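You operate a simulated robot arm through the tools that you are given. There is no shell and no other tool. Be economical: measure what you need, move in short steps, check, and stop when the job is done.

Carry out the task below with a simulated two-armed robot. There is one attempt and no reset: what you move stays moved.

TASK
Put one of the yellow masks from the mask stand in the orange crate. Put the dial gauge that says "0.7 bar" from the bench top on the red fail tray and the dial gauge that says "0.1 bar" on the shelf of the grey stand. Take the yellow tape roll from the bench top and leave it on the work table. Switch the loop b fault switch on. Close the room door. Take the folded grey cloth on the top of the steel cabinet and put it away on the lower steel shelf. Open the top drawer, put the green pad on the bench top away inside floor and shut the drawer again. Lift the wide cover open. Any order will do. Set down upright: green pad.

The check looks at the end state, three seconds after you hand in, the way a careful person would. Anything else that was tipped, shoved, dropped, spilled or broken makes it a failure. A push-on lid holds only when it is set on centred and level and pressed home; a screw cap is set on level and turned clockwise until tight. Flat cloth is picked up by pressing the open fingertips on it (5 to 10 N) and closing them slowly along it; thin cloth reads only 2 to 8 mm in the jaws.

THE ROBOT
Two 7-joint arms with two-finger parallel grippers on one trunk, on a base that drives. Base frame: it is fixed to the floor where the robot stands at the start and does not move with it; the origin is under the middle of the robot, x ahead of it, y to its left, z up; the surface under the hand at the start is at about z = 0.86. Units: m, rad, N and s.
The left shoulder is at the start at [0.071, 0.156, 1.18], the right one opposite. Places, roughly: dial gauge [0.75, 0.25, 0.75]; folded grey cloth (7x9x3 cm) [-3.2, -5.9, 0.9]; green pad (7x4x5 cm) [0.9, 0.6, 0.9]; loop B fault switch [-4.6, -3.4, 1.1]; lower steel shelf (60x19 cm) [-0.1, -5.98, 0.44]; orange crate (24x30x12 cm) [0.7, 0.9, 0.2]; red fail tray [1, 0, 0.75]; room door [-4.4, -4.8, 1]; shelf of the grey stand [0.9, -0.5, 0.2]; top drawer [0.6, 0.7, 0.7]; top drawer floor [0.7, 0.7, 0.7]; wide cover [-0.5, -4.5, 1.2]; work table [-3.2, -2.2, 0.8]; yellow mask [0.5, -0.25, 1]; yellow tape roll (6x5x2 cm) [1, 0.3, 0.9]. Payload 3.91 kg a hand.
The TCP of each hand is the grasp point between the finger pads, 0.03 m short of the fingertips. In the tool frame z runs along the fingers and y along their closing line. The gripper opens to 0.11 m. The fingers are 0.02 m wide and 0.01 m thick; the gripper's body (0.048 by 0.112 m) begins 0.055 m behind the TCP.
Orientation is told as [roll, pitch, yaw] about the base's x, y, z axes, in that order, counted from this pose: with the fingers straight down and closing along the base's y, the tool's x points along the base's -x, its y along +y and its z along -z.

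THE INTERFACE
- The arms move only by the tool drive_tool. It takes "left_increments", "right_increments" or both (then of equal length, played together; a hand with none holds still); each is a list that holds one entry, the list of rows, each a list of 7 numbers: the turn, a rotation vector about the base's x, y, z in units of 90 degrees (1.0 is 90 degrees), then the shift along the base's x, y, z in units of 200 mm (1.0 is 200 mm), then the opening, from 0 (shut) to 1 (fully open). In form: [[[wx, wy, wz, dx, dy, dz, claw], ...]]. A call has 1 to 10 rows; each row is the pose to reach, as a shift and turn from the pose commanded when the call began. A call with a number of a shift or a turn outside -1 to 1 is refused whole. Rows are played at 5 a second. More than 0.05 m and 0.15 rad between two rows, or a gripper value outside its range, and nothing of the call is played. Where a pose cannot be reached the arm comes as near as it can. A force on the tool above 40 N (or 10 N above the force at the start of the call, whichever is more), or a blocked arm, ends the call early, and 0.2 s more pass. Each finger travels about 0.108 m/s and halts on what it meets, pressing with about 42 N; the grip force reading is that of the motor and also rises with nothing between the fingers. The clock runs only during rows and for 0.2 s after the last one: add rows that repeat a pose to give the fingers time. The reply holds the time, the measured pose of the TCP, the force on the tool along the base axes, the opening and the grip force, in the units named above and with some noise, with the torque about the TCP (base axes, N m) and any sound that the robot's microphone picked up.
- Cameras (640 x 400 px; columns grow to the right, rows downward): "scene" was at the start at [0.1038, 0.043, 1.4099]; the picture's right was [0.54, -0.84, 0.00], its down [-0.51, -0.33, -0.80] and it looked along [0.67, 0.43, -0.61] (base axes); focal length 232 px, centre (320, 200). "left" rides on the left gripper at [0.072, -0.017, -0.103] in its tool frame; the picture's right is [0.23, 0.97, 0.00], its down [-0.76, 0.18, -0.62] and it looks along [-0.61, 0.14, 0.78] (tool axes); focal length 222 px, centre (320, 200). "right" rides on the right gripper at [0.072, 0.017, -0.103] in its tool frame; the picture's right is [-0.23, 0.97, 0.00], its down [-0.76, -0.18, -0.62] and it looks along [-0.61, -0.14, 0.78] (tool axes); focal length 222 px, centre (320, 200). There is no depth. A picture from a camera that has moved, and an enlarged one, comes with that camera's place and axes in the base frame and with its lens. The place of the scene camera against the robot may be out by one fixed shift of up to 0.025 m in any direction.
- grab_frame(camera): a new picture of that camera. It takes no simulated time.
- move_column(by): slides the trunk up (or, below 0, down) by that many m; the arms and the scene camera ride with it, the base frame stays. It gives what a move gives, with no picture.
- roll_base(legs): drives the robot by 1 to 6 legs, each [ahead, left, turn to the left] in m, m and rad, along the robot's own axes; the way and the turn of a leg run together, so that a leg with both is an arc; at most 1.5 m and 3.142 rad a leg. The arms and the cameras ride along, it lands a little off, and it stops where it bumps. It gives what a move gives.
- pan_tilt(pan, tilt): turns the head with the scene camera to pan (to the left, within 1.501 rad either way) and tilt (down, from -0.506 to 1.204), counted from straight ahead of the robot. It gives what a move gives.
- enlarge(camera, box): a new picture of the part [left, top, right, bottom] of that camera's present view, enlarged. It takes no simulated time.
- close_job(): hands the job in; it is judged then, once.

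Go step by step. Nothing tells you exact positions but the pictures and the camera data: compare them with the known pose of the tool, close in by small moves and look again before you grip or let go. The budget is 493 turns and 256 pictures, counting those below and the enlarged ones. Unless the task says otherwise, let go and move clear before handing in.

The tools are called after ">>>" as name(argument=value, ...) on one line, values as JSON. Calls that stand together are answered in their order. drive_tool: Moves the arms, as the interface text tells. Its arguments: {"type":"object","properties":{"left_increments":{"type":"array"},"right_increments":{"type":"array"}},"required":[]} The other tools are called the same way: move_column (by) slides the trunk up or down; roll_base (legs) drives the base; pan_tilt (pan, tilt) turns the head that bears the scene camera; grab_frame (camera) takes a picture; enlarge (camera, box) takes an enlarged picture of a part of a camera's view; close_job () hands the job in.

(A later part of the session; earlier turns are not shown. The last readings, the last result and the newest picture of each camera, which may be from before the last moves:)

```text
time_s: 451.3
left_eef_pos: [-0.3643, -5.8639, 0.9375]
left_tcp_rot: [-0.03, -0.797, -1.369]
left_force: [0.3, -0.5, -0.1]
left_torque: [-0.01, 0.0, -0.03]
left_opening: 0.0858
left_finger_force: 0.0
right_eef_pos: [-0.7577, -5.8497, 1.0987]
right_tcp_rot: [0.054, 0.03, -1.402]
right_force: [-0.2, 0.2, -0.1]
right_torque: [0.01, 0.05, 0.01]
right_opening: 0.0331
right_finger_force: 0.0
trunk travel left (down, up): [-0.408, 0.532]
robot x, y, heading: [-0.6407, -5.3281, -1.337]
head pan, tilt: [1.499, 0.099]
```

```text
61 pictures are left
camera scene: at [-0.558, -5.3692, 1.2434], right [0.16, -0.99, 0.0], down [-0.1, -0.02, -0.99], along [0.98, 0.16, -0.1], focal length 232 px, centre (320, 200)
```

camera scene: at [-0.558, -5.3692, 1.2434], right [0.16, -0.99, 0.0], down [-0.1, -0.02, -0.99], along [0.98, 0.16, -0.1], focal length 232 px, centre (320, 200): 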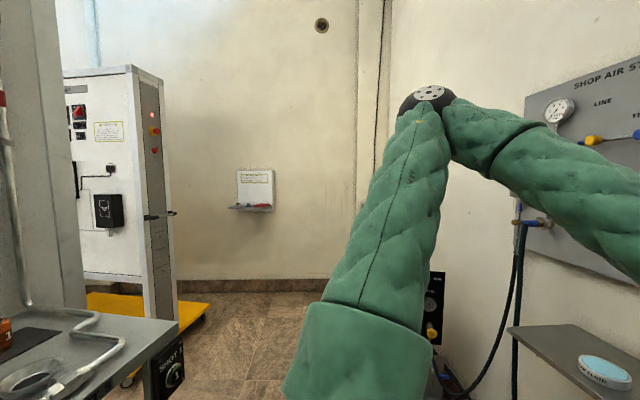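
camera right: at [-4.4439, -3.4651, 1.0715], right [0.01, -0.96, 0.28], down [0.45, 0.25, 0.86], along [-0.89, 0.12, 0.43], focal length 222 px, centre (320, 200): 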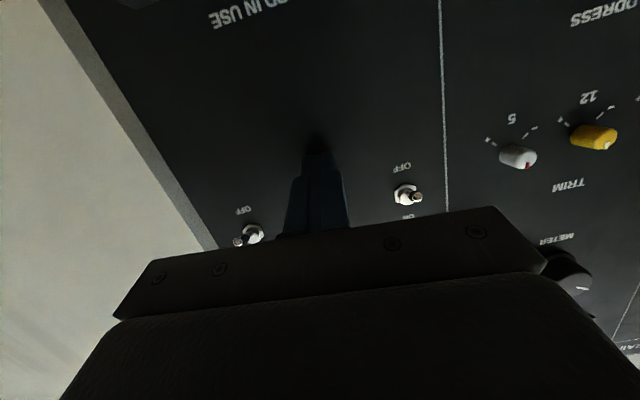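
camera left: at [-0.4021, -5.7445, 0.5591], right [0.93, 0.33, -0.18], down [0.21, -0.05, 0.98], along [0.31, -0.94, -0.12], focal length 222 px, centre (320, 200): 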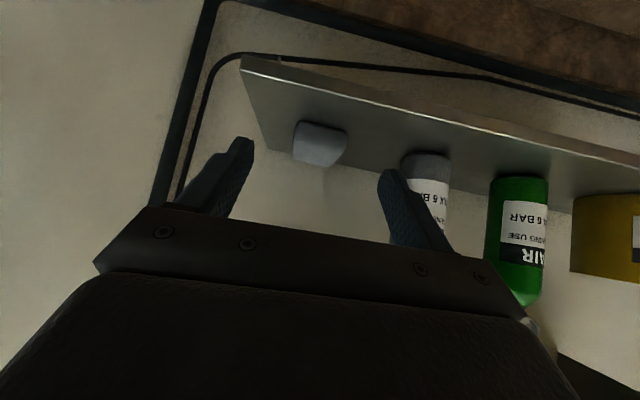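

The cover is probably on the rack's other side (facing +y). I'll raise the trunk so the elbows clear everything, retrace out of the aisle and come round.

>>> move_column(by=0.4)

>>> move_column(by=0.13)

>>> roll_base(legs=[[0, 0, -0.235], [0, -0.58, 0]])

>>> roll_base(legs=[[-0.25, -0.28, 0], [-0.2, -0.08, 0]])

```text
time_s: 455.2
left_eef_pos: [-0.3641, -5.8647, 1.3383]
left_tcp_rot: [-0.03, -0.796, -1.37]
left_force: [0.7, 0.3, 0.2]
left_torque: [0.01, 0.0, -0.02]
left_opening: 0.0859
left_finger_force: 0.1
right_eef_pos: [-0.7573, -5.8497, 1.4993]
right_tcp_rot: [0.055, 0.029, -1.401]
right_force: [-0.3, 0.2, 0.2]
right_torque: [-0.03, 0.0, 0.01]
right_opening: 0.0329
right_finger_force: 0.1
trunk travel left (down, up): [-0.808, 0.132]
robot x, y, heading: [-0.6405, -5.3312, -1.335]
head pan, tilt: [1.499, 0.099]
```

```text
time_s: 456.7
left_eef_pos: [-0.3644, -5.8644, 1.4682]
left_tcp_rot: [-0.028, -0.796, -1.368]
left_force: [0.9, 0.2, -0.5]
left_torque: [-0.01, 0.02, 0.01]
left_opening: 0.0856
left_finger_force: 0.1
right_eef_pos: [-0.7583, -5.851, 1.6291]
right_tcp_rot: [0.056, 0.029, -1.401]
right_force: [-0.3, -0.1, 0.0]
right_torque: [-0.03, 0.0, 0.04]
right_opening: 0.0329
right_finger_force: 0.1
trunk travel left (down, up): [-0.938, 0.002]
robot x, y, heading: [-0.642, -5.33, -1.337]
head pan, tilt: [1.499, 0.099]
```

```text
time_s: 460.9
left_eef_pos: [-1.0681, -5.9137, 1.468]
left_tcp_rot: [-0.031, -0.797, -1.596]
left_force: [0.6, -0.6, -0.3]
left_torque: [-0.03, 0.01, 0.0]
left_opening: 0.0859
left_finger_force: 0.1
right_eef_pos: [-1.4497, -5.81, 1.6285]
right_tcp_rot: [0.054, 0.03, -1.633]
right_force: [0.2, -0.2, 0.1]
right_torque: [-0.02, -0.01, 0.03]
right_opening: 0.0328
right_finger_force: 0.1
trunk travel left (down, up): [-0.938, 0.002]
robot x, y, heading: [-1.2145, -5.3315, -1.563]
head pan, tilt: [1.499, 0.099]
```

```text
time_s: 464.5
left_eef_pos: [-1.4291, -5.4719, 1.4653]
left_tcp_rot: [-0.033, -0.793, -1.595]
left_force: [-0.5, -0.6, -0.2]
left_torque: [0.0, 0.02, 0.02]
left_opening: 0.0857
left_finger_force: 0.0
right_eef_pos: [-1.8087, -5.3688, 1.6263]
right_tcp_rot: [0.053, 0.033, -1.63]
right_force: [0.5, -0.8, -0.1]
right_torque: [0.05, 0.02, -0.02]
right_opening: 0.0329
right_finger_force: 0.0
trunk travel left (down, up): [-0.938, 0.002]
robot x, y, heading: [-1.5774, -4.8812, -1.563]
head pan, tilt: [1.499, 0.099]
```

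>>> roll_base(legs=[[-0.6, 0.03, 0], [-0.7, 0, 0]])

>>> pan_tilt(pan=0.7, tilt=0.3)

>>> grab_frame(camera="scene")

```text
time_s: 467.1
left_eef_pos: [-1.4268, -5.0437, 1.4637]
left_tcp_rot: [-0.022, -0.783, -1.619]
left_force: [0.7, 1.2, 1.3]
left_torque: [0.0, 0.01, -0.03]
left_opening: 0.086
left_finger_force: 0.1
right_eef_pos: [-1.8044, -4.9352, 1.6236]
right_tcp_rot: [0.058, 0.05, -1.643]
right_force: [0.2, 0.7, 0.3]
right_torque: [-0.08, 0.02, -0.02]
right_opening: 0.0331
right_finger_force: 0.2
trunk travel left (down, up): [-0.938, 0.002]
robot x, y, heading: [-1.559, -4.4358, -1.58]
head pan, tilt: [1.499, 0.099]
stopped in leg 1: the robot was blocked; the commanded pose is now the measured one
```

```text
time_s: 468.2
left_eef_pos: [-1.444, -5.0258, 1.4688]
left_tcp_rot: [-0.018, -0.794, -1.677]
left_force: [-1.8, -0.9, 1.4]
left_torque: [0.12, -0.07, 0.04]
left_opening: 0.0858
left_finger_force: 0.1
right_eef_pos: [-1.8168, -4.8951, 1.6247]
right_tcp_rot: [0.061, 0.034, -1.704]
right_force: [0.4, 0.3, -1.0]
right_torque: [-0.01, -0.02, 0.01]
right_opening: 0.0331
right_finger_force: 0.0
trunk travel left (down, up): [-0.938, 0.002]
robot x, y, heading: [-1.5395, -4.4348, -1.637]
head pan, tilt: [0.7, 0.3]
```

```text
60 pictures are left
camera scene: at [-1.5197, -4.5795, 1.7538], right [-0.81, -0.59, -0.01], down [-0.17, 0.25, -0.95], along [0.57, -0.77, -0.3], focal length 232 px, centre (320, 200)
```

scene: 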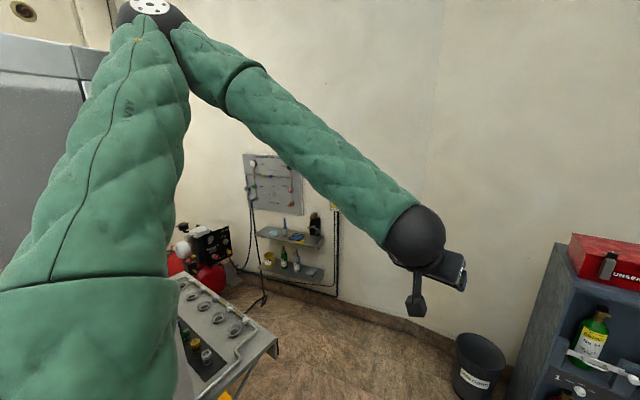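

The left elbow touched the console's end. I'll extend both arms forward to narrow the profile and shift right a bit.

>>> drive_tool(left_increments=[[[0, 0, 0, -0.02, -0.2, 0, 0.5], [0, 0, 0, -0.04, -0.4, 0, 0.3], [0, 0, 0, -0.06, -0.6, 0, 0.3], [0, 0, 0, -0.08, -0.8, 0, 0.3], [0, 0, 0, -0.1, -1, 0, 0.3]]], right_increments=[[[0, 0, 0, 0.02, -0.2, -0.05, 0.3], [0, 0, 0, 0.04, -0.4, -0.1, 0.3], [0, 0, 0, 0.06, -0.6, -0.15, 0.3], [0, 0, 0, 0.08, -0.8, -0.2, 0.3], [0, 0, 0, 0.1, -1, -0.25, 0.3]]])

>>> roll_base(legs=[[0, -0.06, 0], [0, 0, 0.07]])

>>> pan_tilt(pan=1.5, tilt=0.5)

>>> grab_frame(camera="scene")

>>> pan_tilt(pan=-1.5, tilt=0.7)

>>> grab_frame(camera="scene")

```text
time_s: 469.4
left_eef_pos: [-1.4453, -5.2202, 1.47]
left_tcp_rot: [-0.029, -0.8, -1.645]
left_force: [0.0, 0.7, 0.2]
left_torque: [0.01, -0.02, -0.03]
left_opening: 0.0334
left_finger_force: 0.1
right_eef_pos: [-1.7783, -5.0985, 1.5793]
right_tcp_rot: [0.053, 0.033, -1.676]
right_force: [-0.1, -0.7, -0.1]
right_torque: [0.01, -0.02, -0.01]
right_opening: 0.0329
right_finger_force: 0.1
trunk travel left (down, up): [-0.938, 0.002]
robot x, y, heading: [-1.5446, -4.4348, -1.61]
head pan, tilt: [0.7, 0.3]
```

```text
time_s: 470.9
left_eef_pos: [-1.4538, -5.2093, 1.4705]
left_tcp_rot: [-0.026, -0.8, -1.578]
left_force: [0.9, 0.1, 0.4]
left_torque: [-0.02, -0.02, -0.02]
left_opening: 0.0329
left_finger_force: 0.0
right_eef_pos: [-1.7957, -5.11, 1.5799]
right_tcp_rot: [0.055, 0.033, -1.61]
right_force: [0.3, -0.2, -0.4]
right_torque: [-0.02, -0.03, 0.03]
right_opening: 0.033
right_finger_force: 0.1
trunk travel left (down, up): [-0.938, 0.002]
robot x, y, heading: [-1.6079, -4.4347, -1.543]
head pan, tilt: [0.7, 0.3]
```

```text
time_s: 472.0
left_eef_pos: [-1.4545, -5.2094, 1.4702]
left_tcp_rot: [-0.027, -0.799, -1.579]
left_force: [-0.3, 0.4, 0.2]
left_torque: [-0.01, -0.04, 0.03]
left_opening: 0.033
left_finger_force: 0.1
right_eef_pos: [-1.796, -5.1101, 1.5783]
right_tcp_rot: [0.056, 0.033, -1.61]
right_force: [-1.1, 0.3, -0.5]
right_torque: [-0.01, -0.02, 0.0]
right_opening: 0.033
right_finger_force: 0.1
trunk travel left (down, up): [-0.938, 0.002]
robot x, y, heading: [-1.61, -4.433, -1.54]
head pan, tilt: [1.499, 0.499]
```

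```text
59 pictures are left
camera scene: at [-1.5357, -4.4919, 1.7365], right [-0.05, -1.0, 0.0], down [-0.48, 0.02, -0.88], along [0.88, -0.04, -0.48], focal length 232 px, centre (320, 200)
```

scene: 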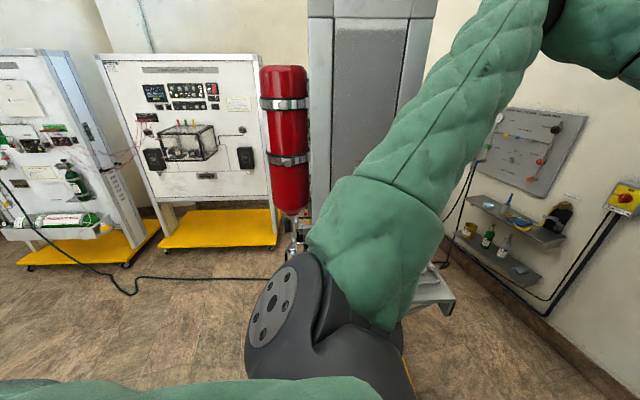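

```text
time_s: 474.6
left_eef_pos: [-1.4522, -5.2101, 1.4702]
left_tcp_rot: [-0.026, -0.799, -1.576]
left_force: [-0.5, 0.3, -0.6]
left_torque: [-0.03, -0.02, -0.01]
left_opening: 0.0329
left_finger_force: 0.1
right_eef_pos: [-1.7936, -5.1118, 1.5788]
right_tcp_rot: [0.054, 0.033, -1.61]
right_force: [-0.5, -0.5, -0.6]
right_torque: [0.02, 0.01, 0.01]
right_opening: 0.033
right_finger_force: 0.1
trunk travel left (down, up): [-0.938, 0.002]
robot x, y, heading: [-1.6077, -4.4282, -1.545]
head pan, tilt: [-1.499, 0.7]
```

```text
58 pictures are left
camera scene: at [-1.7085, -4.4962, 1.7186], right [-0.1, 1.0, 0.0], down [0.64, 0.06, -0.76], along [-0.76, -0.07, -0.64], focal length 232 px, centre (320, 200)
```

scene: 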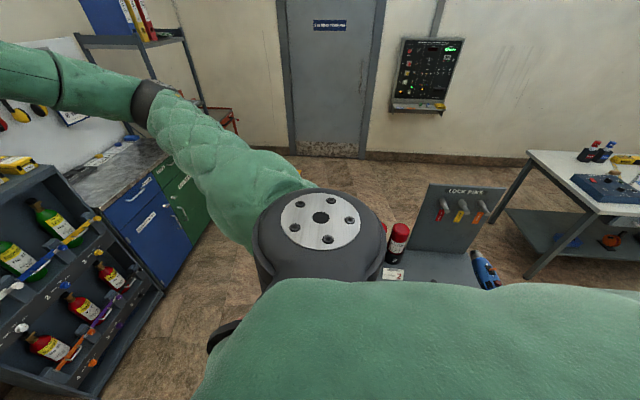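

>>> roll_base(legs=[[0, -0.06, -0.025], [-0.5, 0, 0], [-0.5, 0, 0]])

>>> pan_tilt(pan=0.9, tilt=0.4)

>>> grab_frame(camera="scene")

```text
time_s: 480.7
left_eef_pos: [-1.5308, -4.2101, 1.4686]
left_tcp_rot: [-0.029, -0.798, -1.596]
left_force: [1.0, 0.1, 0.3]
left_torque: [0.01, -0.02, -0.04]
left_opening: 0.033
left_finger_force: 0.2
right_eef_pos: [-1.8694, -4.107, 1.5781]
right_tcp_rot: [0.055, 0.033, -1.63]
right_force: [0.3, -1.6, -0.5]
right_torque: [0.02, 0.01, -0.03]
right_opening: 0.0329
right_finger_force: 0.0
trunk travel left (down, up): [-0.938, 0.002]
robot x, y, heading: [-1.6684, -3.4325, -1.558]
head pan, tilt: [-1.499, 0.7]
```

```text
time_s: 482.9
left_eef_pos: [-1.5297, -4.2088, 1.4707]
left_tcp_rot: [-0.029, -0.8, -1.595]
left_force: [-1.6, -0.2, 0.2]
left_torque: [0.01, -0.05, -0.02]
left_opening: 0.033
left_finger_force: 0.1
right_eef_pos: [-1.869, -4.105, 1.5795]
right_tcp_rot: [0.052, 0.033, -1.627]
right_force: [-0.9, 0.8, 0.1]
right_torque: [0.01, -0.03, -0.04]
right_opening: 0.0332
right_finger_force: 0.0
trunk travel left (down, up): [-0.938, 0.002]
robot x, y, heading: [-1.6658, -3.4278, -1.561]
head pan, tilt: [0.901, 0.4]
```

```text
57 pictures are left
camera scene: at [-1.6147, -3.5417, 1.7455], right [-0.62, -0.79, 0.0], down [-0.31, 0.24, -0.92], along [0.73, -0.57, -0.39], focal length 232 px, centre (320, 200)
```

scene: 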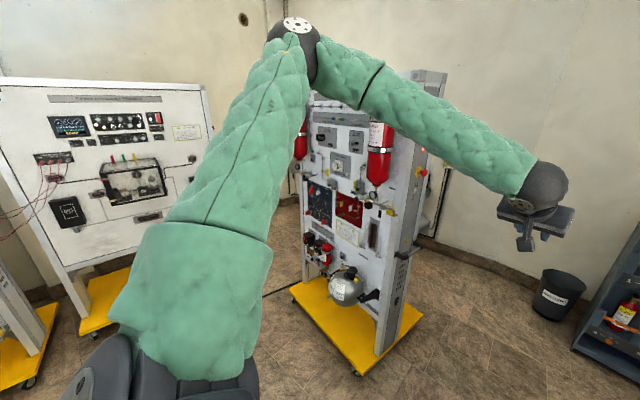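

>>> roll_base(legs=[[0, 0.6, 0]])

>>> move_column(by=-0.35)

>>> pan_tilt(pan=0.45, tilt=0.45)

>>> grab_frame(camera="scene")

```text
time_s: 486.3
left_eef_pos: [-0.9321, -4.2046, 1.4698]
left_tcp_rot: [-0.028, -0.799, -1.597]
left_force: [-0.8, -0.1, -0.4]
left_torque: [0.01, -0.02, -0.02]
left_opening: 0.0328
left_finger_force: 0.0
right_eef_pos: [-1.2729, -4.0997, 1.5778]
right_tcp_rot: [0.055, 0.033, -1.628]
right_force: [-0.3, 0.5, 0.1]
right_torque: [0.01, -0.02, 0.0]
right_opening: 0.0327
right_finger_force: 0.0
trunk travel left (down, up): [-0.938, 0.002]
robot x, y, heading: [-1.0719, -3.4256, -1.565]
head pan, tilt: [0.901, 0.4]
```

```text
time_s: 489.7
left_eef_pos: [-0.9308, -4.2055, 1.1199]
left_tcp_rot: [-0.027, -0.8, -1.594]
left_force: [-0.2, 0.5, -0.9]
left_torque: [-0.01, 0.04, -0.02]
left_opening: 0.0328
left_finger_force: 0.1
right_eef_pos: [-1.2713, -4.0987, 1.2298]
right_tcp_rot: [0.053, 0.032, -1.629]
right_force: [0.5, -0.1, -0.8]
right_torque: [0.02, 0.0, 0.0]
right_opening: 0.0332
right_finger_force: 0.1
trunk travel left (down, up): [-0.588, 0.352]
robot x, y, heading: [-1.0676, -3.4261, -1.563]
head pan, tilt: [0.901, 0.4]
```

```text
time_s: 490.6
left_eef_pos: [-0.9315, -4.2049, 1.1204]
left_tcp_rot: [-0.028, -0.799, -1.595]
left_force: [0.7, 0.2, 0.3]
left_torque: [0.05, -0.03, -0.04]
left_opening: 0.0331
left_finger_force: 0.0
right_eef_pos: [-1.2716, -4.1, 1.2284]
right_tcp_rot: [0.055, 0.034, -1.627]
right_force: [0.2, 0.4, -0.4]
right_torque: [-0.01, 0.02, -0.01]
right_opening: 0.033
right_finger_force: 0.1
trunk travel left (down, up): [-0.588, 0.352]
robot x, y, heading: [-1.0714, -3.421, -1.563]
head pan, tilt: [0.45, 0.45]
```

```text
56 pictures are left
camera scene: at [-1.0489, -3.5625, 1.3908], right [-0.9, -0.44, 0.0], down [-0.19, 0.39, -0.9], along [0.4, -0.81, -0.44], focal length 232 px, centre (320, 200)
```

scene: 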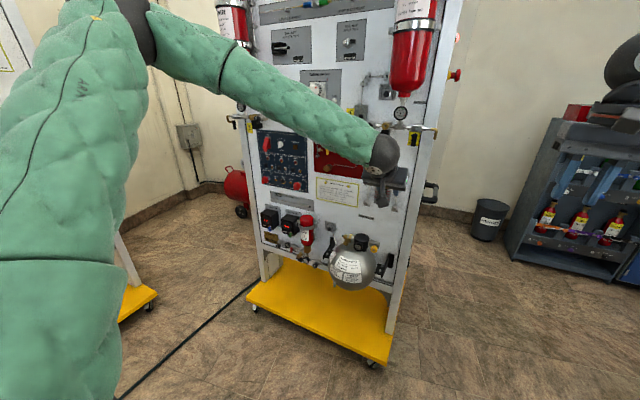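

>>> drive_tool(left_increments=[[[0, 0, 0, 0.1, 0.2, 0, 0.3], [0, 0, 0, 0.2, 0.4, 0, 0.3], [0, 0, 0, 0.3, 0.6, -0.1, 0.3], [0, 0, 0, 0.4, 0.8, -0.2, 0.3], [0, 0, 0, 0.5, 0.95, -0.3, 0.3]]])

>>> roll_base(legs=[[0, 0.45, 0]])

>>> pan_tilt(pan=0.0, tilt=0.2)

>>> grab_frame(camera="scene")

```text
time_s: 491.8
left_eef_pos: [-0.8297, -4.0205, 1.0624]
left_tcp_rot: [-0.03, -0.798, -1.596]
left_force: [0.6, -0.2, 0.4]
left_torque: [0.0, 0.03, -0.01]
left_opening: 0.0328
left_finger_force: 0.0
left hand out of reach, approached as far as the arm can: row 5
right_eef_pos: [-1.2698, -4.1005, 1.2292]
right_tcp_rot: [0.053, 0.034, -1.627]
right_force: [0.2, 0.0, -0.2]
right_torque: [-0.03, -0.01, 0.01]
right_opening: 0.0332
right_finger_force: 0.1
trunk travel left (down, up): [-0.588, 0.352]
robot x, y, heading: [-1.0722, -3.4241, -1.568]
head pan, tilt: [0.45, 0.45]
```

```text
time_s: 494.5
left_eef_pos: [-0.381, -4.0182, 1.0616]
left_tcp_rot: [-0.029, -0.799, -1.597]
left_force: [0.1, 0.3, 0.2]
left_torque: [0.01, 0.02, -0.03]
left_opening: 0.0331
left_finger_force: 0.0
right_eef_pos: [-0.8217, -4.0959, 1.2283]
right_tcp_rot: [0.053, 0.033, -1.627]
right_force: [0.5, -0.5, 0.8]
right_torque: [0.01, -0.02, 0.01]
right_opening: 0.0331
right_finger_force: 0.1
trunk travel left (down, up): [-0.588, 0.352]
robot x, y, heading: [-0.6205, -3.4196, -1.561]
head pan, tilt: [0.45, 0.45]
```

```text
time_s: 495.4
left_eef_pos: [-0.3821, -4.0183, 1.0628]
left_tcp_rot: [-0.027, -0.798, -1.595]
left_force: [-0.8, 0.8, 0.1]
left_torque: [-0.01, 0.02, 0.02]
left_opening: 0.0328
left_finger_force: 0.0
right_eef_pos: [-0.8218, -4.0969, 1.2286]
right_tcp_rot: [0.054, 0.032, -1.629]
right_force: [0.0, -1.0, 0.3]
right_torque: [0.02, 0.01, -0.01]
right_opening: 0.0328
right_finger_force: 0.1
trunk travel left (down, up): [-0.588, 0.352]
robot x, y, heading: [-0.6185, -3.4208, -1.566]
head pan, tilt: [0.0, 0.201]
```

```text
55 pictures are left
camera scene: at [-0.6398, -3.5699, 1.4139], right [-1.0, -0.01, 0.0], down [0.0, 0.2, -0.98], along [0.01, -0.98, -0.2], focal length 232 px, centre (320, 200)
```

scene: 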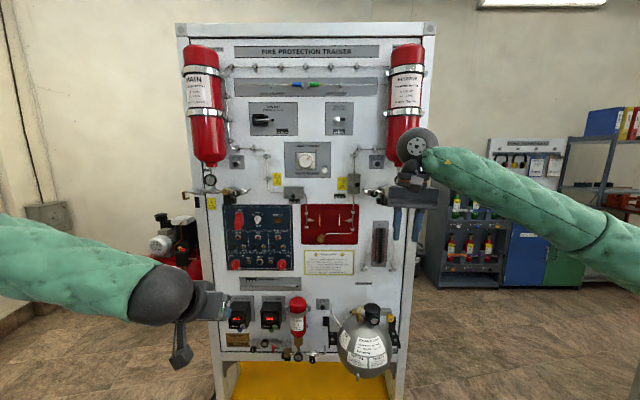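

Now I can see the "Fire Protection Trainer" front. Zoom in to find the wide cover.

>>> enlarge(camera="scene", box=[215, 85, 405, 205])

>>> enlarge(camera="scene", box=[215, 190, 405, 310])

```text
3.33 times, centred on (310, 145) of scene
camera zoom: at [-0.6398, -3.5699, 1.4139], right [-1.0, -0.01, 0.0], down [0.0, 0.2, -0.98], along [0.01, -0.98, -0.2], focal length 772 px, centre (353, 383)
```

zoom: 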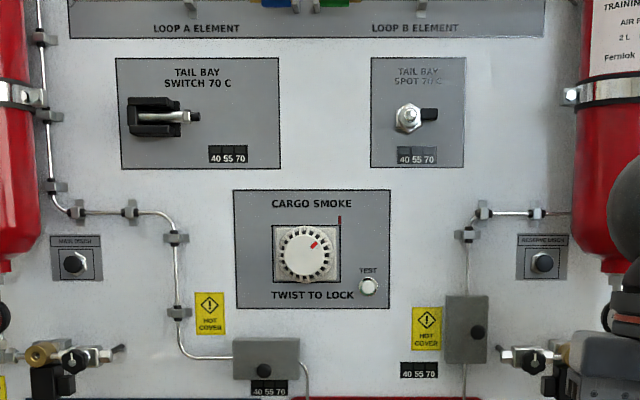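

```text
3.33 times, centred on (310, 250) of scene
camera zoom: at [-0.6398, -3.5699, 1.4139], right [-1.0, -0.01, 0.0], down [0.0, 0.2, -0.98], along [0.01, -0.98, -0.2], focal length 772 px, centre (353, 33)
```

zoom: 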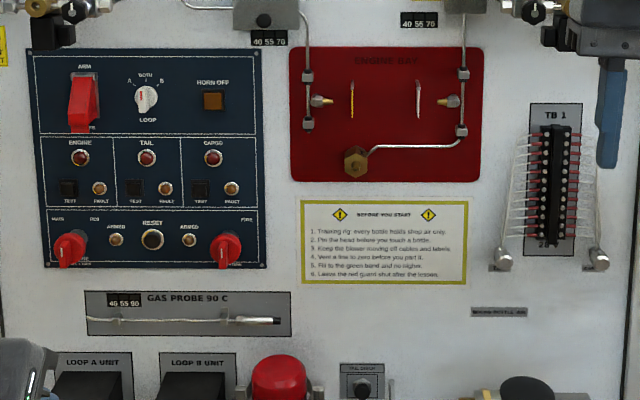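

Two grey "hot cover" boxes: the wide one (left, ~8×5 cm with a small dark knob at its lower middle) is at about [−0.53, −4.49, 1.25]. I'll point the left hand forward, fingers closing sideways, and approach the knob.

>>> drive_tool(left_increments=[[[-0.08, 0, 0, -0.1, 0, 0.15, 0.3], [-0.16, 0, 0, -0.2, 0, 0.3, 0.3], [-0.24, 0, 0, -0.3, 0, 0.45, 0.3], [-0.32, 0, 0, -0.4, 0, 0.6, 0.3], [-0.4, 0, 0, -0.5, -0.05, 0.75, 0.3], [-0.44, 0, 0, -0.6, -0.1, 0.85, 0.3], [-0.44, 0, 0, -0.7, -0.2, 0.9, 0.3], [-0.44, 0, 0, -0.7, -0.2, 0.9, 0.3]]])

>>> grab_frame(camera="left")

>>> grab_frame(camera="scene")

```text
time_s: 497.2
left_eef_pos: [-0.5212, -4.0566, 1.2419]
left_tcp_rot: [0.152, -1.488, -1.768]
left_force: [0.9, -0.7, -0.1]
left_torque: [0.03, 0.03, -0.01]
left_opening: 0.0329
left_finger_force: 0.1
left hand out of reach, approached as far as the arm can: row 1, 2, 3, 4, 5, 6
right_eef_pos: [-0.8227, -4.0964, 1.2307]
right_tcp_rot: [0.055, 0.031, -1.63]
right_force: [-0.1, 0.6, 0.5]
right_torque: [0.01, 0.01, -0.05]
right_opening: 0.033
right_finger_force: 0.0
trunk travel left (down, up): [-0.588, 0.352]
robot x, y, heading: [-0.6225, -3.4232, -1.566]
head pan, tilt: [0.0, 0.201]
```

```text
52 pictures are left
camera left: at [-0.5318, -3.9475, 1.1792], right [0.98, -0.03, -0.21], down [0.19, 0.55, 0.81], along [0.1, -0.83, 0.54], focal length 222 px, centre (320, 200)
```

left: 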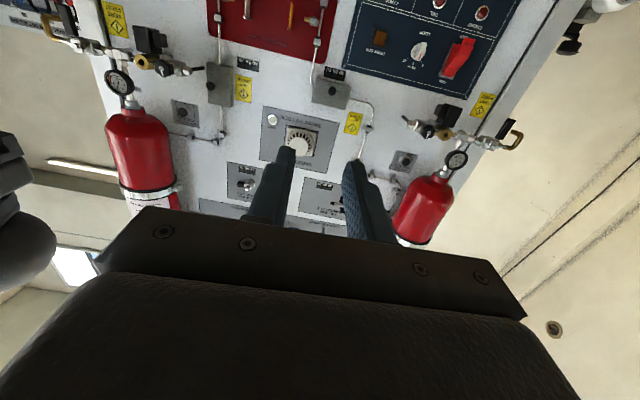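

```text
51 pictures are left
camera scene: at [-0.6393, -3.569, 1.4141], right [-1.0, -0.01, 0.0], down [0.0, 0.2, -0.98], along [0.01, -0.98, -0.2], focal length 232 px, centre (320, 200)
```

scene: 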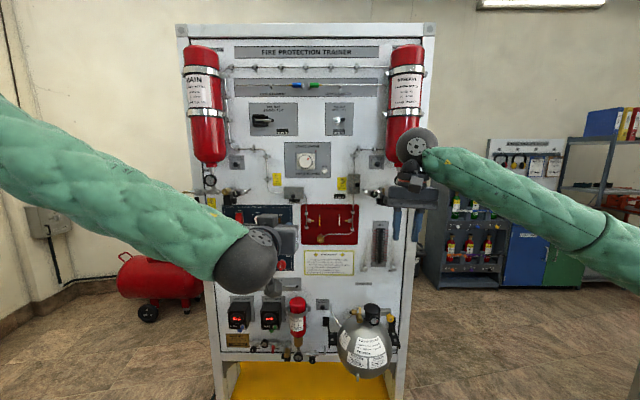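

>>> enlarge(camera="left", box=[280, 50, 400, 125])

>>> enlarge(camera="scene", box=[260, 170, 340, 220])

```text
5.33 times, centred on (340, 88) of left
camera zoom: at [-0.5318, -3.9475, 1.1792], right [0.98, -0.03, -0.21], down [0.19, 0.55, 0.81], along [0.1, -0.83, 0.54], focal length 1185 px, centre (213, 800)
```

zoom: 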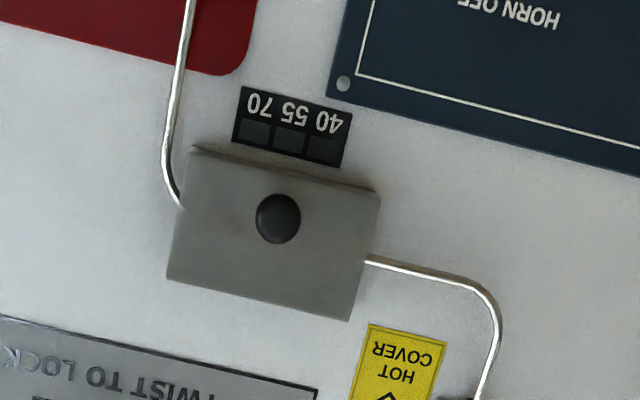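

```text
8.00 times, centred on (300, 195) of scene
camera zoom: at [-0.6393, -3.569, 1.4141], right [-1.0, -0.01, 0.0], down [0.0, 0.2, -0.98], along [0.01, -0.98, -0.2], focal length 1854 px, centre (480, 240)
```

zoom: 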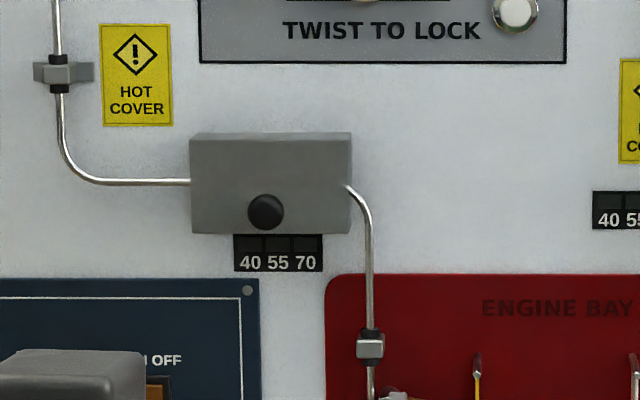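

>>> drive_tool(left_increments=[[[0, 0, 0, 0, -0.22, 0, 0.4], [0, 0, 0, 0.02, -0.44, 0, 0.4], [0, 0, 0, 0.03, -0.66, -0.02, 0.4], [0, 0, 0, 0.03, -0.88, -0.03, 0.4], [0, 0, 0, 0.03, -1, -0.03, 0.4], [0, 0, 0, 0.03, -1, -0.03, 0.4]]])

>>> grab_frame(camera="left")

>>> enlarge(camera="scene", box=[240, 160, 360, 240])

```text
time_s: 498.6
left_eef_pos: [-0.5164, -4.2576, 1.2351]
left_tcp_rot: [0.16, -1.486, -1.779]
left_force: [0.0, 0.2, -0.4]
left_torque: [-0.01, -0.01, -0.03]
left_opening: 0.044
left_finger_force: 0.1
right_eef_pos: [-0.8209, -4.0968, 1.2285]
right_tcp_rot: [0.055, 0.034, -1.628]
right_force: [0.0, 0.4, 0.4]
right_torque: [0.0, 0.0, 0.02]
right_opening: 0.0331
right_finger_force: 0.0
trunk travel left (down, up): [-0.588, 0.352]
robot x, y, heading: [-0.6205, -3.4242, -1.564]
head pan, tilt: [0.0, 0.201]
```

```text
48 pictures are left
camera left: at [-0.5265, -4.148, 1.1731], right [0.98, -0.03, -0.21], down [0.19, 0.55, 0.81], along [0.09, -0.83, 0.54], focal length 222 px, centre (320, 200)
```

left: 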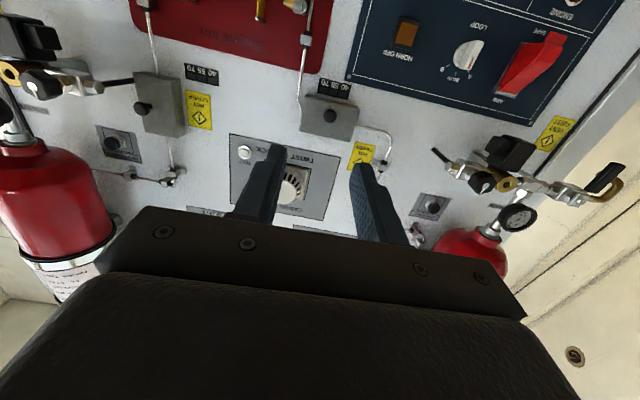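

```text
5.00 times, centred on (300, 200) of scene
camera zoom: at [-0.6398, -3.5699, 1.414], right [-1.0, -0.01, 0.0], down [0.0, 0.2, -0.98], along [0.01, -0.98, -0.2], focal length 1158 px, centre (420, 200)
```

zoom: 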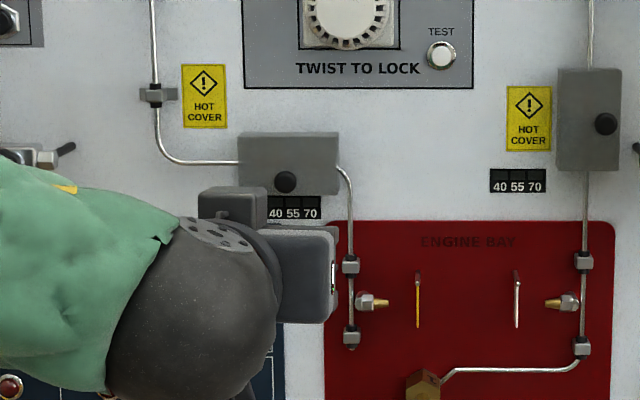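

Knob ≈ [−0.505, −4.47, 1.24]. Advance with the fingers straddling it.

>>> drive_tool(left_increments=[[[0, 0, 0, 0.06, 0, 0.035, 0.4], [0, 0, 0, 0.064, -0.2, 0.037, 0.4], [0, 0, 0, 0.064, -0.4, 0.037, 0.4], [0, 0, 0, 0.064, -0.6, 0.037, 0.4], [0, 0, 0, 0.064, -0.75, 0.037, 0.4], [0, 0, 0, 0.064, -0.82, 0.037, 0.4], [0, 0, 0, 0.064, -0.82, 0.037, 0.4]]])

>>> grab_frame(camera="left")

```text
time_s: 500.2
left_eef_pos: [-0.5023, -4.4224, 1.2439]
left_tcp_rot: [0.162, -1.488, -1.781]
left_force: [0.1, 0.1, 0.2]
left_torque: [0.0, 0.01, -0.02]
left_opening: 0.044
left_finger_force: 0.0
right_eef_pos: [-0.823, -4.0957, 1.2291]
right_tcp_rot: [0.054, 0.034, -1.628]
right_force: [-0.2, 0.7, 0.0]
right_torque: [-0.01, -0.04, -0.02]
right_opening: 0.0328
right_finger_force: 0.0
trunk travel left (down, up): [-0.588, 0.352]
robot x, y, heading: [-0.621, -3.42, -1.563]
head pan, tilt: [0.0, 0.201]
```

```text
46 pictures are left
camera left: at [-0.5133, -4.3125, 1.1798], right [0.98, -0.03, -0.21], down [0.19, 0.55, 0.81], along [0.09, -0.84, 0.54], focal length 222 px, centre (320, 200)
```

left: 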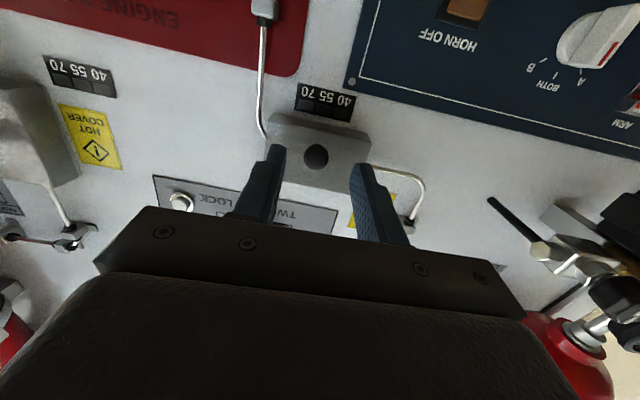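

>>> drive_tool(left_increments=[[[0, 0, 0, -0.022, -0.035, -0.015, 0.4], [0, 0, 0, -0.022, -0.07, -0.015, 0.4], [0, 0, 0, -0.022, -0.07, -0.015, 0.25], [0, 0, 0, -0.022, -0.07, -0.015, 0.1], [0, 0, 0, -0.022, -0.07, -0.015, 0.1], [0, 0, 0, -0.022, -0.07, -0.015, 0.1]]])

>>> grab_frame(camera="left")

```text
time_s: 501.6
left_eef_pos: [-0.5056, -4.4304, 1.2419]
left_tcp_rot: [0.188, -1.485, -1.808]
left_force: [-27.3, 4.2, -3.0]
left_torque: [0.04, 0.1, -0.84]
left_opening: 0.016
left_finger_force: 44.8
left hand out of reach, approached as far as the arm can: row 1, 2, 3, 4, 5, 6
right_eef_pos: [-0.8267, -4.0956, 1.2279]
right_tcp_rot: [0.058, 0.033, -1.629]
right_force: [0.1, 0.0, -0.1]
right_torque: [-0.02, -0.01, 0.0]
right_opening: 0.0331
right_finger_force: 0.0
trunk travel left (down, up): [-0.588, 0.352]
robot x, y, heading: [-0.6223, -3.4223, -1.562]
head pan, tilt: [0.0, 0.201]
```

```text
45 pictures are left
camera left: at [-0.5152, -4.3193, 1.1783], right [0.98, -0.03, -0.21], down [0.19, 0.55, 0.81], along [0.09, -0.84, 0.54], focal length 222 px, centre (320, 200)
```

left: 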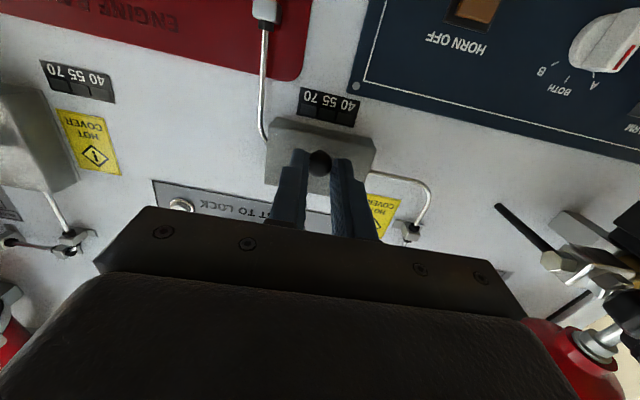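

Knob gripped, but the arm is at its reach limit. I'll release, move the base 0.12 m closer, and re-grip.

>>> drive_tool(left_increments=[[[0, 0, 0, 0, 0, 0, 0.4], [0, 0, 0, 0, 0, 0, 0.4], [0, 0, 0, 0, 0.2, 0, 0.4], [0, 0, 0, 0, 0.4, 0, 0.4], [0, 0, 0, 0, 0.6, 0, 0.4], [0, 0, 0, 0, 0.6, 0, 0.4]]])

>>> roll_base(legs=[[0.13, 0, 0]])

>>> grab_frame(camera="left")

```text
time_s: 503.0
left_eef_pos: [-0.4992, -4.3087, 1.2406]
left_tcp_rot: [0.155, -1.485, -1.771]
left_force: [0.6, 0.0, 0.0]
left_torque: [-0.02, 0.0, -0.01]
left_opening: 0.0438
left_finger_force: 0.1
right_eef_pos: [-0.8225, -4.0968, 1.2294]
right_tcp_rot: [0.055, 0.033, -1.628]
right_force: [-1.1, 0.1, -0.4]
right_torque: [0.0, 0.03, 0.0]
right_opening: 0.0331
right_finger_force: 0.0
trunk travel left (down, up): [-0.588, 0.352]
robot x, y, heading: [-0.6241, -3.4202, -1.563]
head pan, tilt: [0.0, 0.201]
```

```text
time_s: 504.3
left_eef_pos: [-0.4979, -4.4402, 1.2404]
left_tcp_rot: [0.155, -1.484, -1.773]
left_force: [-0.5, -0.3, -0.4]
left_torque: [-0.03, -0.01, -0.02]
left_opening: 0.0438
left_finger_force: 0.0
right_eef_pos: [-0.8225, -4.2286, 1.2273]
right_tcp_rot: [0.055, 0.035, -1.63]
right_force: [-0.4, 0.1, -0.1]
right_torque: [0.01, -0.02, 0.0]
right_opening: 0.0329
right_finger_force: 0.0
trunk travel left (down, up): [-0.588, 0.352]
robot x, y, heading: [-0.6208, -3.553, -1.566]
head pan, tilt: [0.0, 0.201]
```

```text
44 pictures are left
camera left: at [-0.509, -4.331, 1.1777], right [0.98, -0.03, -0.21], down [0.19, 0.55, 0.81], along [0.09, -0.84, 0.54], focal length 222 px, centre (320, 200)
```

left: 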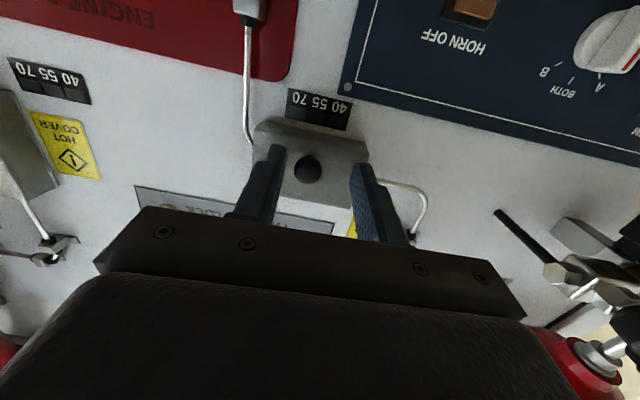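

I'll instead lift the knob/edge from below with closed fingertips, which tolerates whatever arc the hinge takes. Back off, drop below the knob, close, go in.

>>> drive_tool(left_increments=[[[0, 0, 0, -0.04, 0.2, 0, 0.4], [0, 0, 0, -0.04, 0.3, -0.08, 0.2], [0, 0, 0, -0.04, 0.3, -0.145, 0], [0, 0, 0, -0.04, 0.2, -0.145, 0], [0, 0, 0, -0.04, 0.05, -0.145, 0], [0, 0, 0, -0.04, 0.04, -0.145, 0]]])

>>> grab_frame(camera="left")

>>> enlarge(camera="scene", box=[240, 160, 360, 240])

```text
time_s: 505.7
left_eef_pos: [-0.5077, -4.4302, 1.2126]
left_tcp_rot: [0.156, -1.488, -1.774]
left_force: [0.7, -0.3, 0.3]
left_torque: [0.0, -0.05, -0.02]
left_opening: 0.0001
left_finger_force: 37.5
right_eef_pos: [-0.8218, -4.2249, 1.2285]
right_tcp_rot: [0.054, 0.032, -1.628]
right_force: [0.9, 0.5, 0.4]
right_torque: [-0.03, -0.01, -0.02]
right_opening: 0.0329
right_finger_force: 0.0
trunk travel left (down, up): [-0.588, 0.352]
robot x, y, heading: [-0.6198, -3.552, -1.569]
head pan, tilt: [0.0, 0.201]
```

```text
43 pictures are left
camera left: at [-0.5172, -4.3207, 1.15], right [0.98, -0.03, -0.21], down [0.19, 0.55, 0.81], along [0.09, -0.83, 0.54], focal length 222 px, centre (320, 200)
```

left: 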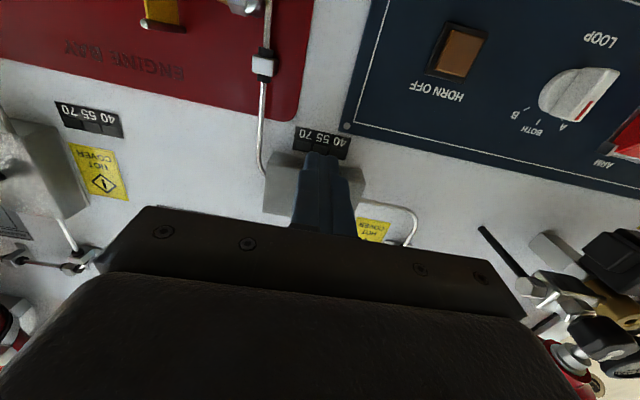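

```text
5.00 times, centred on (300, 200) of scene
camera zoom: at [-0.6388, -3.6999, 1.4142], right [-1.0, -0.01, 0.0], down [0.0, 0.2, -0.98], along [0.01, -0.98, -0.2], focal length 1158 px, centre (420, 200)
```

zoom: 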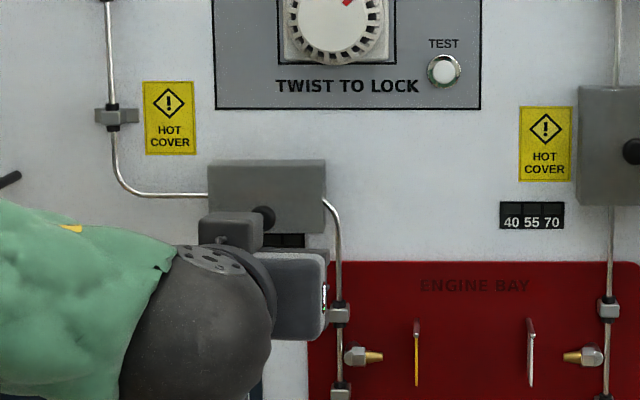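

The fingers are below the knob. Lift slowly.

>>> drive_tool(left_increments=[[[0, 0, 0, 0, -0.02, 0.06, 0], [0, 0, 0, 0, -0.02, 0.12, 0], [0, 0, 0, 0, -0.02, 0.18, 0], [0, 0, 0, 0, -0.02, 0.24, 0], [0, 0, 0, 0, -0.02, 0.3, 0], [0, 0, 0, 0, -0.02, 0.36, 0], [0, 0, 0, 0, -0.02, 0.42, 0], [0, 0, 0, 0, -0.02, 0.42, 0]]])

>>> enlarge(camera="scene", box=[240, 160, 360, 240])

>>> grab_frame(camera="left")

```text
time_s: 506.4
left_eef_pos: [-0.5066, -4.4335, 1.2314]
left_tcp_rot: [0.146, -1.475, -1.763]
left_force: [2.9, 8.6, -6.2]
left_torque: [0.02, -0.07, 0.14]
left_opening: 0.0
left_finger_force: 37.9
right_eef_pos: [-0.8207, -4.2257, 1.228]
right_tcp_rot: [0.054, 0.034, -1.629]
right_force: [-0.3, -0.4, 0.2]
right_torque: [-0.01, 0.01, -0.01]
right_opening: 0.033
right_finger_force: 0.0
trunk travel left (down, up): [-0.588, 0.352]
robot x, y, heading: [-0.6199, -3.5537, -1.561]
head pan, tilt: [0.0, 0.201]
stopped in row 3 (left hand): the force on the tool passed its limit at 50 N (the readings are from after the stop); the commanded pose is now the measured one
```

```text
5.00 times, centred on (300, 200) of scene
camera zoom: at [-0.6388, -3.7003, 1.4142], right [-1.0, -0.01, 0.0], down [0.0, 0.2, -0.98], along [0.01, -0.98, -0.2], focal length 1158 px, centre (420, 200)
```

zoom: 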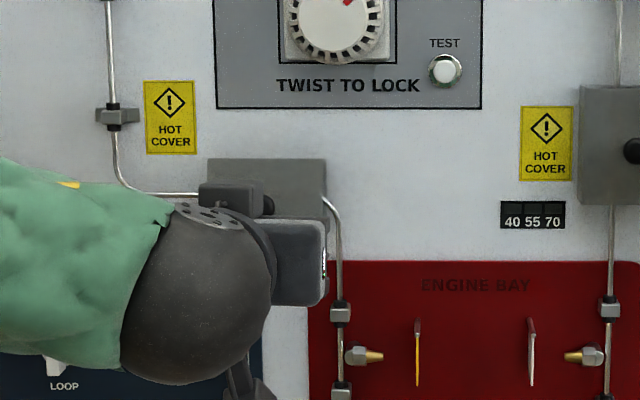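

```text
40 pictures are left
camera left: at [-0.5166, -4.323, 1.1695], right [0.98, -0.03, -0.21], down [0.19, 0.54, 0.82], along [0.09, -0.84, 0.53], focal length 222 px, centre (320, 200)
```

left: 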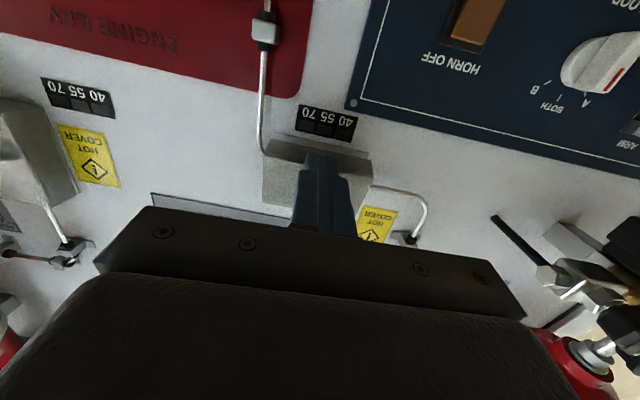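

Not clearly moving with a straight upward push. I'll grip the knob instead and pull it out-and-up along an arc.

>>> drive_tool(left_increments=[[[0, 0, 0, 0, 0.1, -0.05, 0], [0, 0, 0, 0, 0.25, 0, 0.2], [0, 0, 0, 0, 0.25, 0.05, 0.4], [0, 0, 0, 0.0, 0.15, 0.052, 0.4], [0, 0, 0, 0.0, 0, 0.052, 0.4], [0, 0, 0, 0.0, -0.03, 0.052, 0.4], [0, 0, 0, 0.0, -0.03, 0.052, 0.4]]])

>>> grab_frame(camera="left")

```text
time_s: 508.0
left_eef_pos: [-0.5078, -4.4396, 1.242]
left_tcp_rot: [0.148, -1.478, -1.769]
left_force: [-0.8, -0.2, -0.9]
left_torque: [-0.01, -0.03, 0.02]
left_opening: 0.0438
left_finger_force: 0.1
right_eef_pos: [-0.8211, -4.2277, 1.2288]
right_tcp_rot: [0.055, 0.033, -1.627]
right_force: [0.0, 0.6, -0.1]
right_torque: [-0.02, 0.02, -0.01]
right_opening: 0.0328
right_finger_force: 0.1
trunk travel left (down, up): [-0.588, 0.352]
robot x, y, heading: [-0.6197, -3.5567, -1.557]
head pan, tilt: [0.0, 0.201]
```

```text
39 pictures are left
camera left: at [-0.5172, -4.3299, 1.1802], right [0.98, -0.03, -0.21], down [0.19, 0.54, 0.82], along [0.09, -0.84, 0.53], focal length 222 px, centre (320, 200)
```

left: 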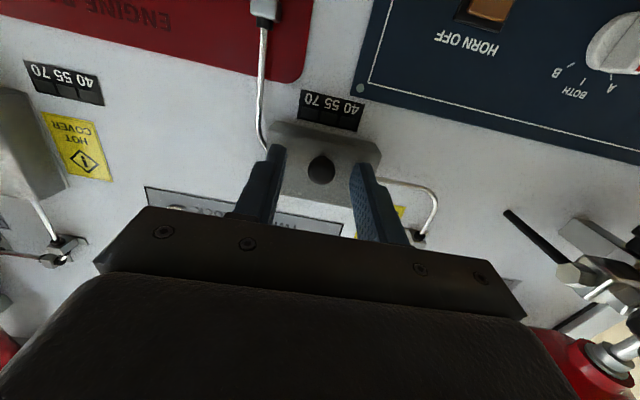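

>>> drive_tool(left_increments=[[[0, 0, 0, 0, -0.01, -0.01, 0.25], [0, 0, 0, 0, -0.01, -0.01, 0.05], [0, 0, 0, 0, -0.01, -0.01, 0.05], [0, 0, 0, 0, -0.01, -0.01, 0.05]]])

>>> drive_tool(left_increments=[[[0, 0, 0, 0, 0.015, 0.015, 0.05], [0, 0, 0, 0, 0.03, 0.035, 0.05], [0, 0, 0, 0, 0.045, 0.055, 0.05], [0, 0, 0, 0, 0.06, 0.08, 0.05], [0, 0, 0, 0, 0.07, 0.105, 0.05], [0, 0, 0, 0, 0.07, 0.105, 0.05]]])

>>> grab_frame(camera="left")

```text
time_s: 509.0
left_eef_pos: [-0.506, -4.4422, 1.2402]
left_tcp_rot: [0.142, -1.476, -1.764]
left_force: [3.8, -1.3, 1.3]
left_torque: [0.08, 0.0, 0.02]
left_opening: 0.0168
left_finger_force: 45.0
right_eef_pos: [-0.8213, -4.2265, 1.2293]
right_tcp_rot: [0.054, 0.034, -1.628]
right_force: [0.4, 0.6, 0.8]
right_torque: [-0.02, 0.01, -0.02]
right_opening: 0.0332
right_finger_force: 0.1
trunk travel left (down, up): [-0.588, 0.352]
robot x, y, heading: [-0.6199, -3.5491, -1.559]
head pan, tilt: [0.0, 0.201]
```

```text
time_s: 510.4
left_eef_pos: [-0.5075, -4.4296, 1.2591]
left_tcp_rot: [0.137, -1.473, -1.756]
left_force: [9.2, 1.9, -20.6]
left_torque: [1.32, -0.16, 0.19]
left_opening: 0.0168
left_finger_force: 45.0
right_eef_pos: [-0.8197, -4.2293, 1.227]
right_tcp_rot: [0.055, 0.034, -1.628]
right_force: [0.4, -0.3, -0.9]
right_torque: [-0.02, -0.02, -0.01]
right_opening: 0.0328
right_finger_force: 0.0
trunk travel left (down, up): [-0.588, 0.352]
robot x, y, heading: [-0.6186, -3.5493, -1.567]
head pan, tilt: [0.0, 0.201]
```

```text
38 pictures are left
camera left: at [-0.5163, -4.3189, 1.1971], right [0.98, -0.03, -0.21], down [0.19, 0.54, 0.82], along [0.09, -0.84, 0.53], focal length 222 px, centre (320, 200)
```

left: 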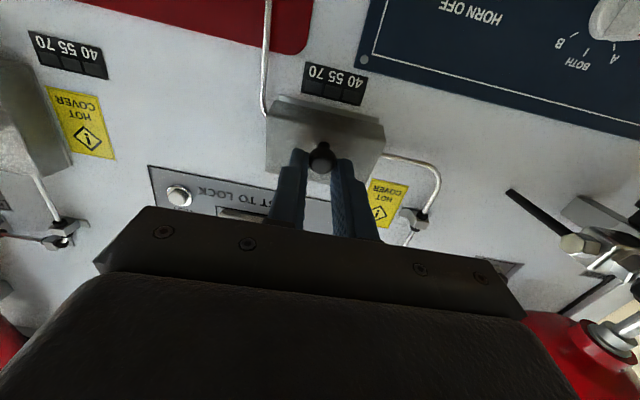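

The cover is swinging. Continue along the arc.

>>> drive_tool(left_increments=[[[0, 0, 0, 0, 0.02, 0.025, 0.05], [0, 0, 0, 0, 0.035, 0.05, 0.05], [0, 0, 0, 0, 0.045, 0.075, 0.05], [0, 0, 0, 0, 0.045, 0.1, 0.05], [0, 0, 0, 0, 0.045, 0.125, 0.05], [0, 0, 0, 0, 0.04, 0.15, 0.05], [0, 0, 0, 0, 0.035, 0.175, 0.05], [0, 0, 0, 0, 0.03, 0.2, 0.05]]])

>>> grab_frame(camera="left")

>>> enlarge(camera="scene", box=[240, 140, 360, 220])

```text
time_s: 512.2
left_eef_pos: [-0.5065, -4.4215, 1.3012]
left_tcp_rot: [0.156, -1.476, -1.776]
left_force: [1.3, 0.3, -0.3]
left_torque: [-0.02, 0.0, 0.0]
left_opening: 0.0055
left_finger_force: 0.1
right_eef_pos: [-0.8217, -4.226, 1.2284]
right_tcp_rot: [0.054, 0.034, -1.629]
right_force: [-0.8, -0.5, -1.0]
right_torque: [0.0, -0.03, -0.03]
right_opening: 0.0329
right_finger_force: 0.1
trunk travel left (down, up): [-0.588, 0.352]
robot x, y, heading: [-0.6197, -3.5502, -1.564]
head pan, tilt: [0.0, 0.201]
```

```text
37 pictures are left
camera left: at [-0.5174, -4.3113, 1.2398], right [0.98, -0.03, -0.21], down [0.19, 0.54, 0.82], along [0.09, -0.84, 0.53], focal length 222 px, centre (320, 200)
```

left: 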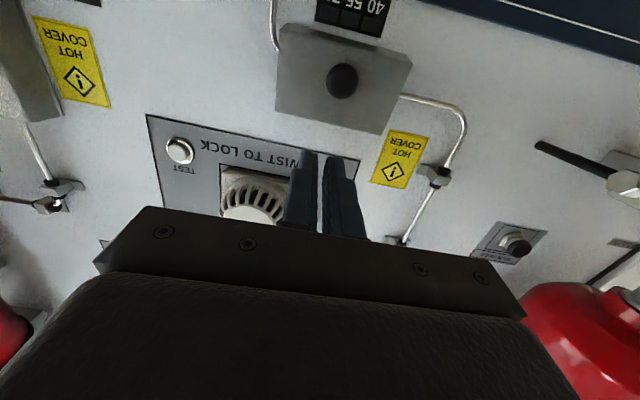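

```text
5.00 times, centred on (300, 180) of scene
camera zoom: at [-0.6391, -3.7005, 1.414], right [-1.0, -0.01, 0.0], down [0.0, 0.2, -0.98], along [0.01, -0.98, -0.2], focal length 1158 px, centre (420, 300)
```

zoom: 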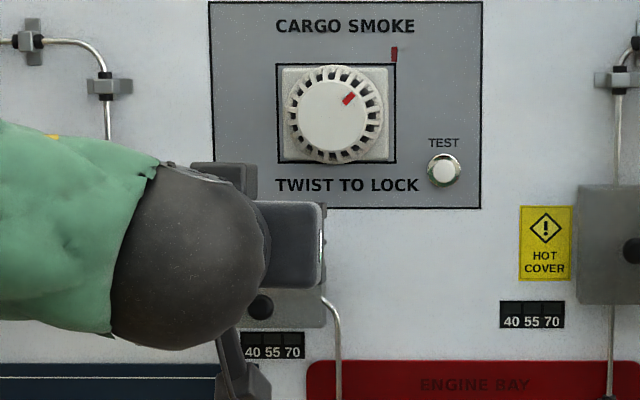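

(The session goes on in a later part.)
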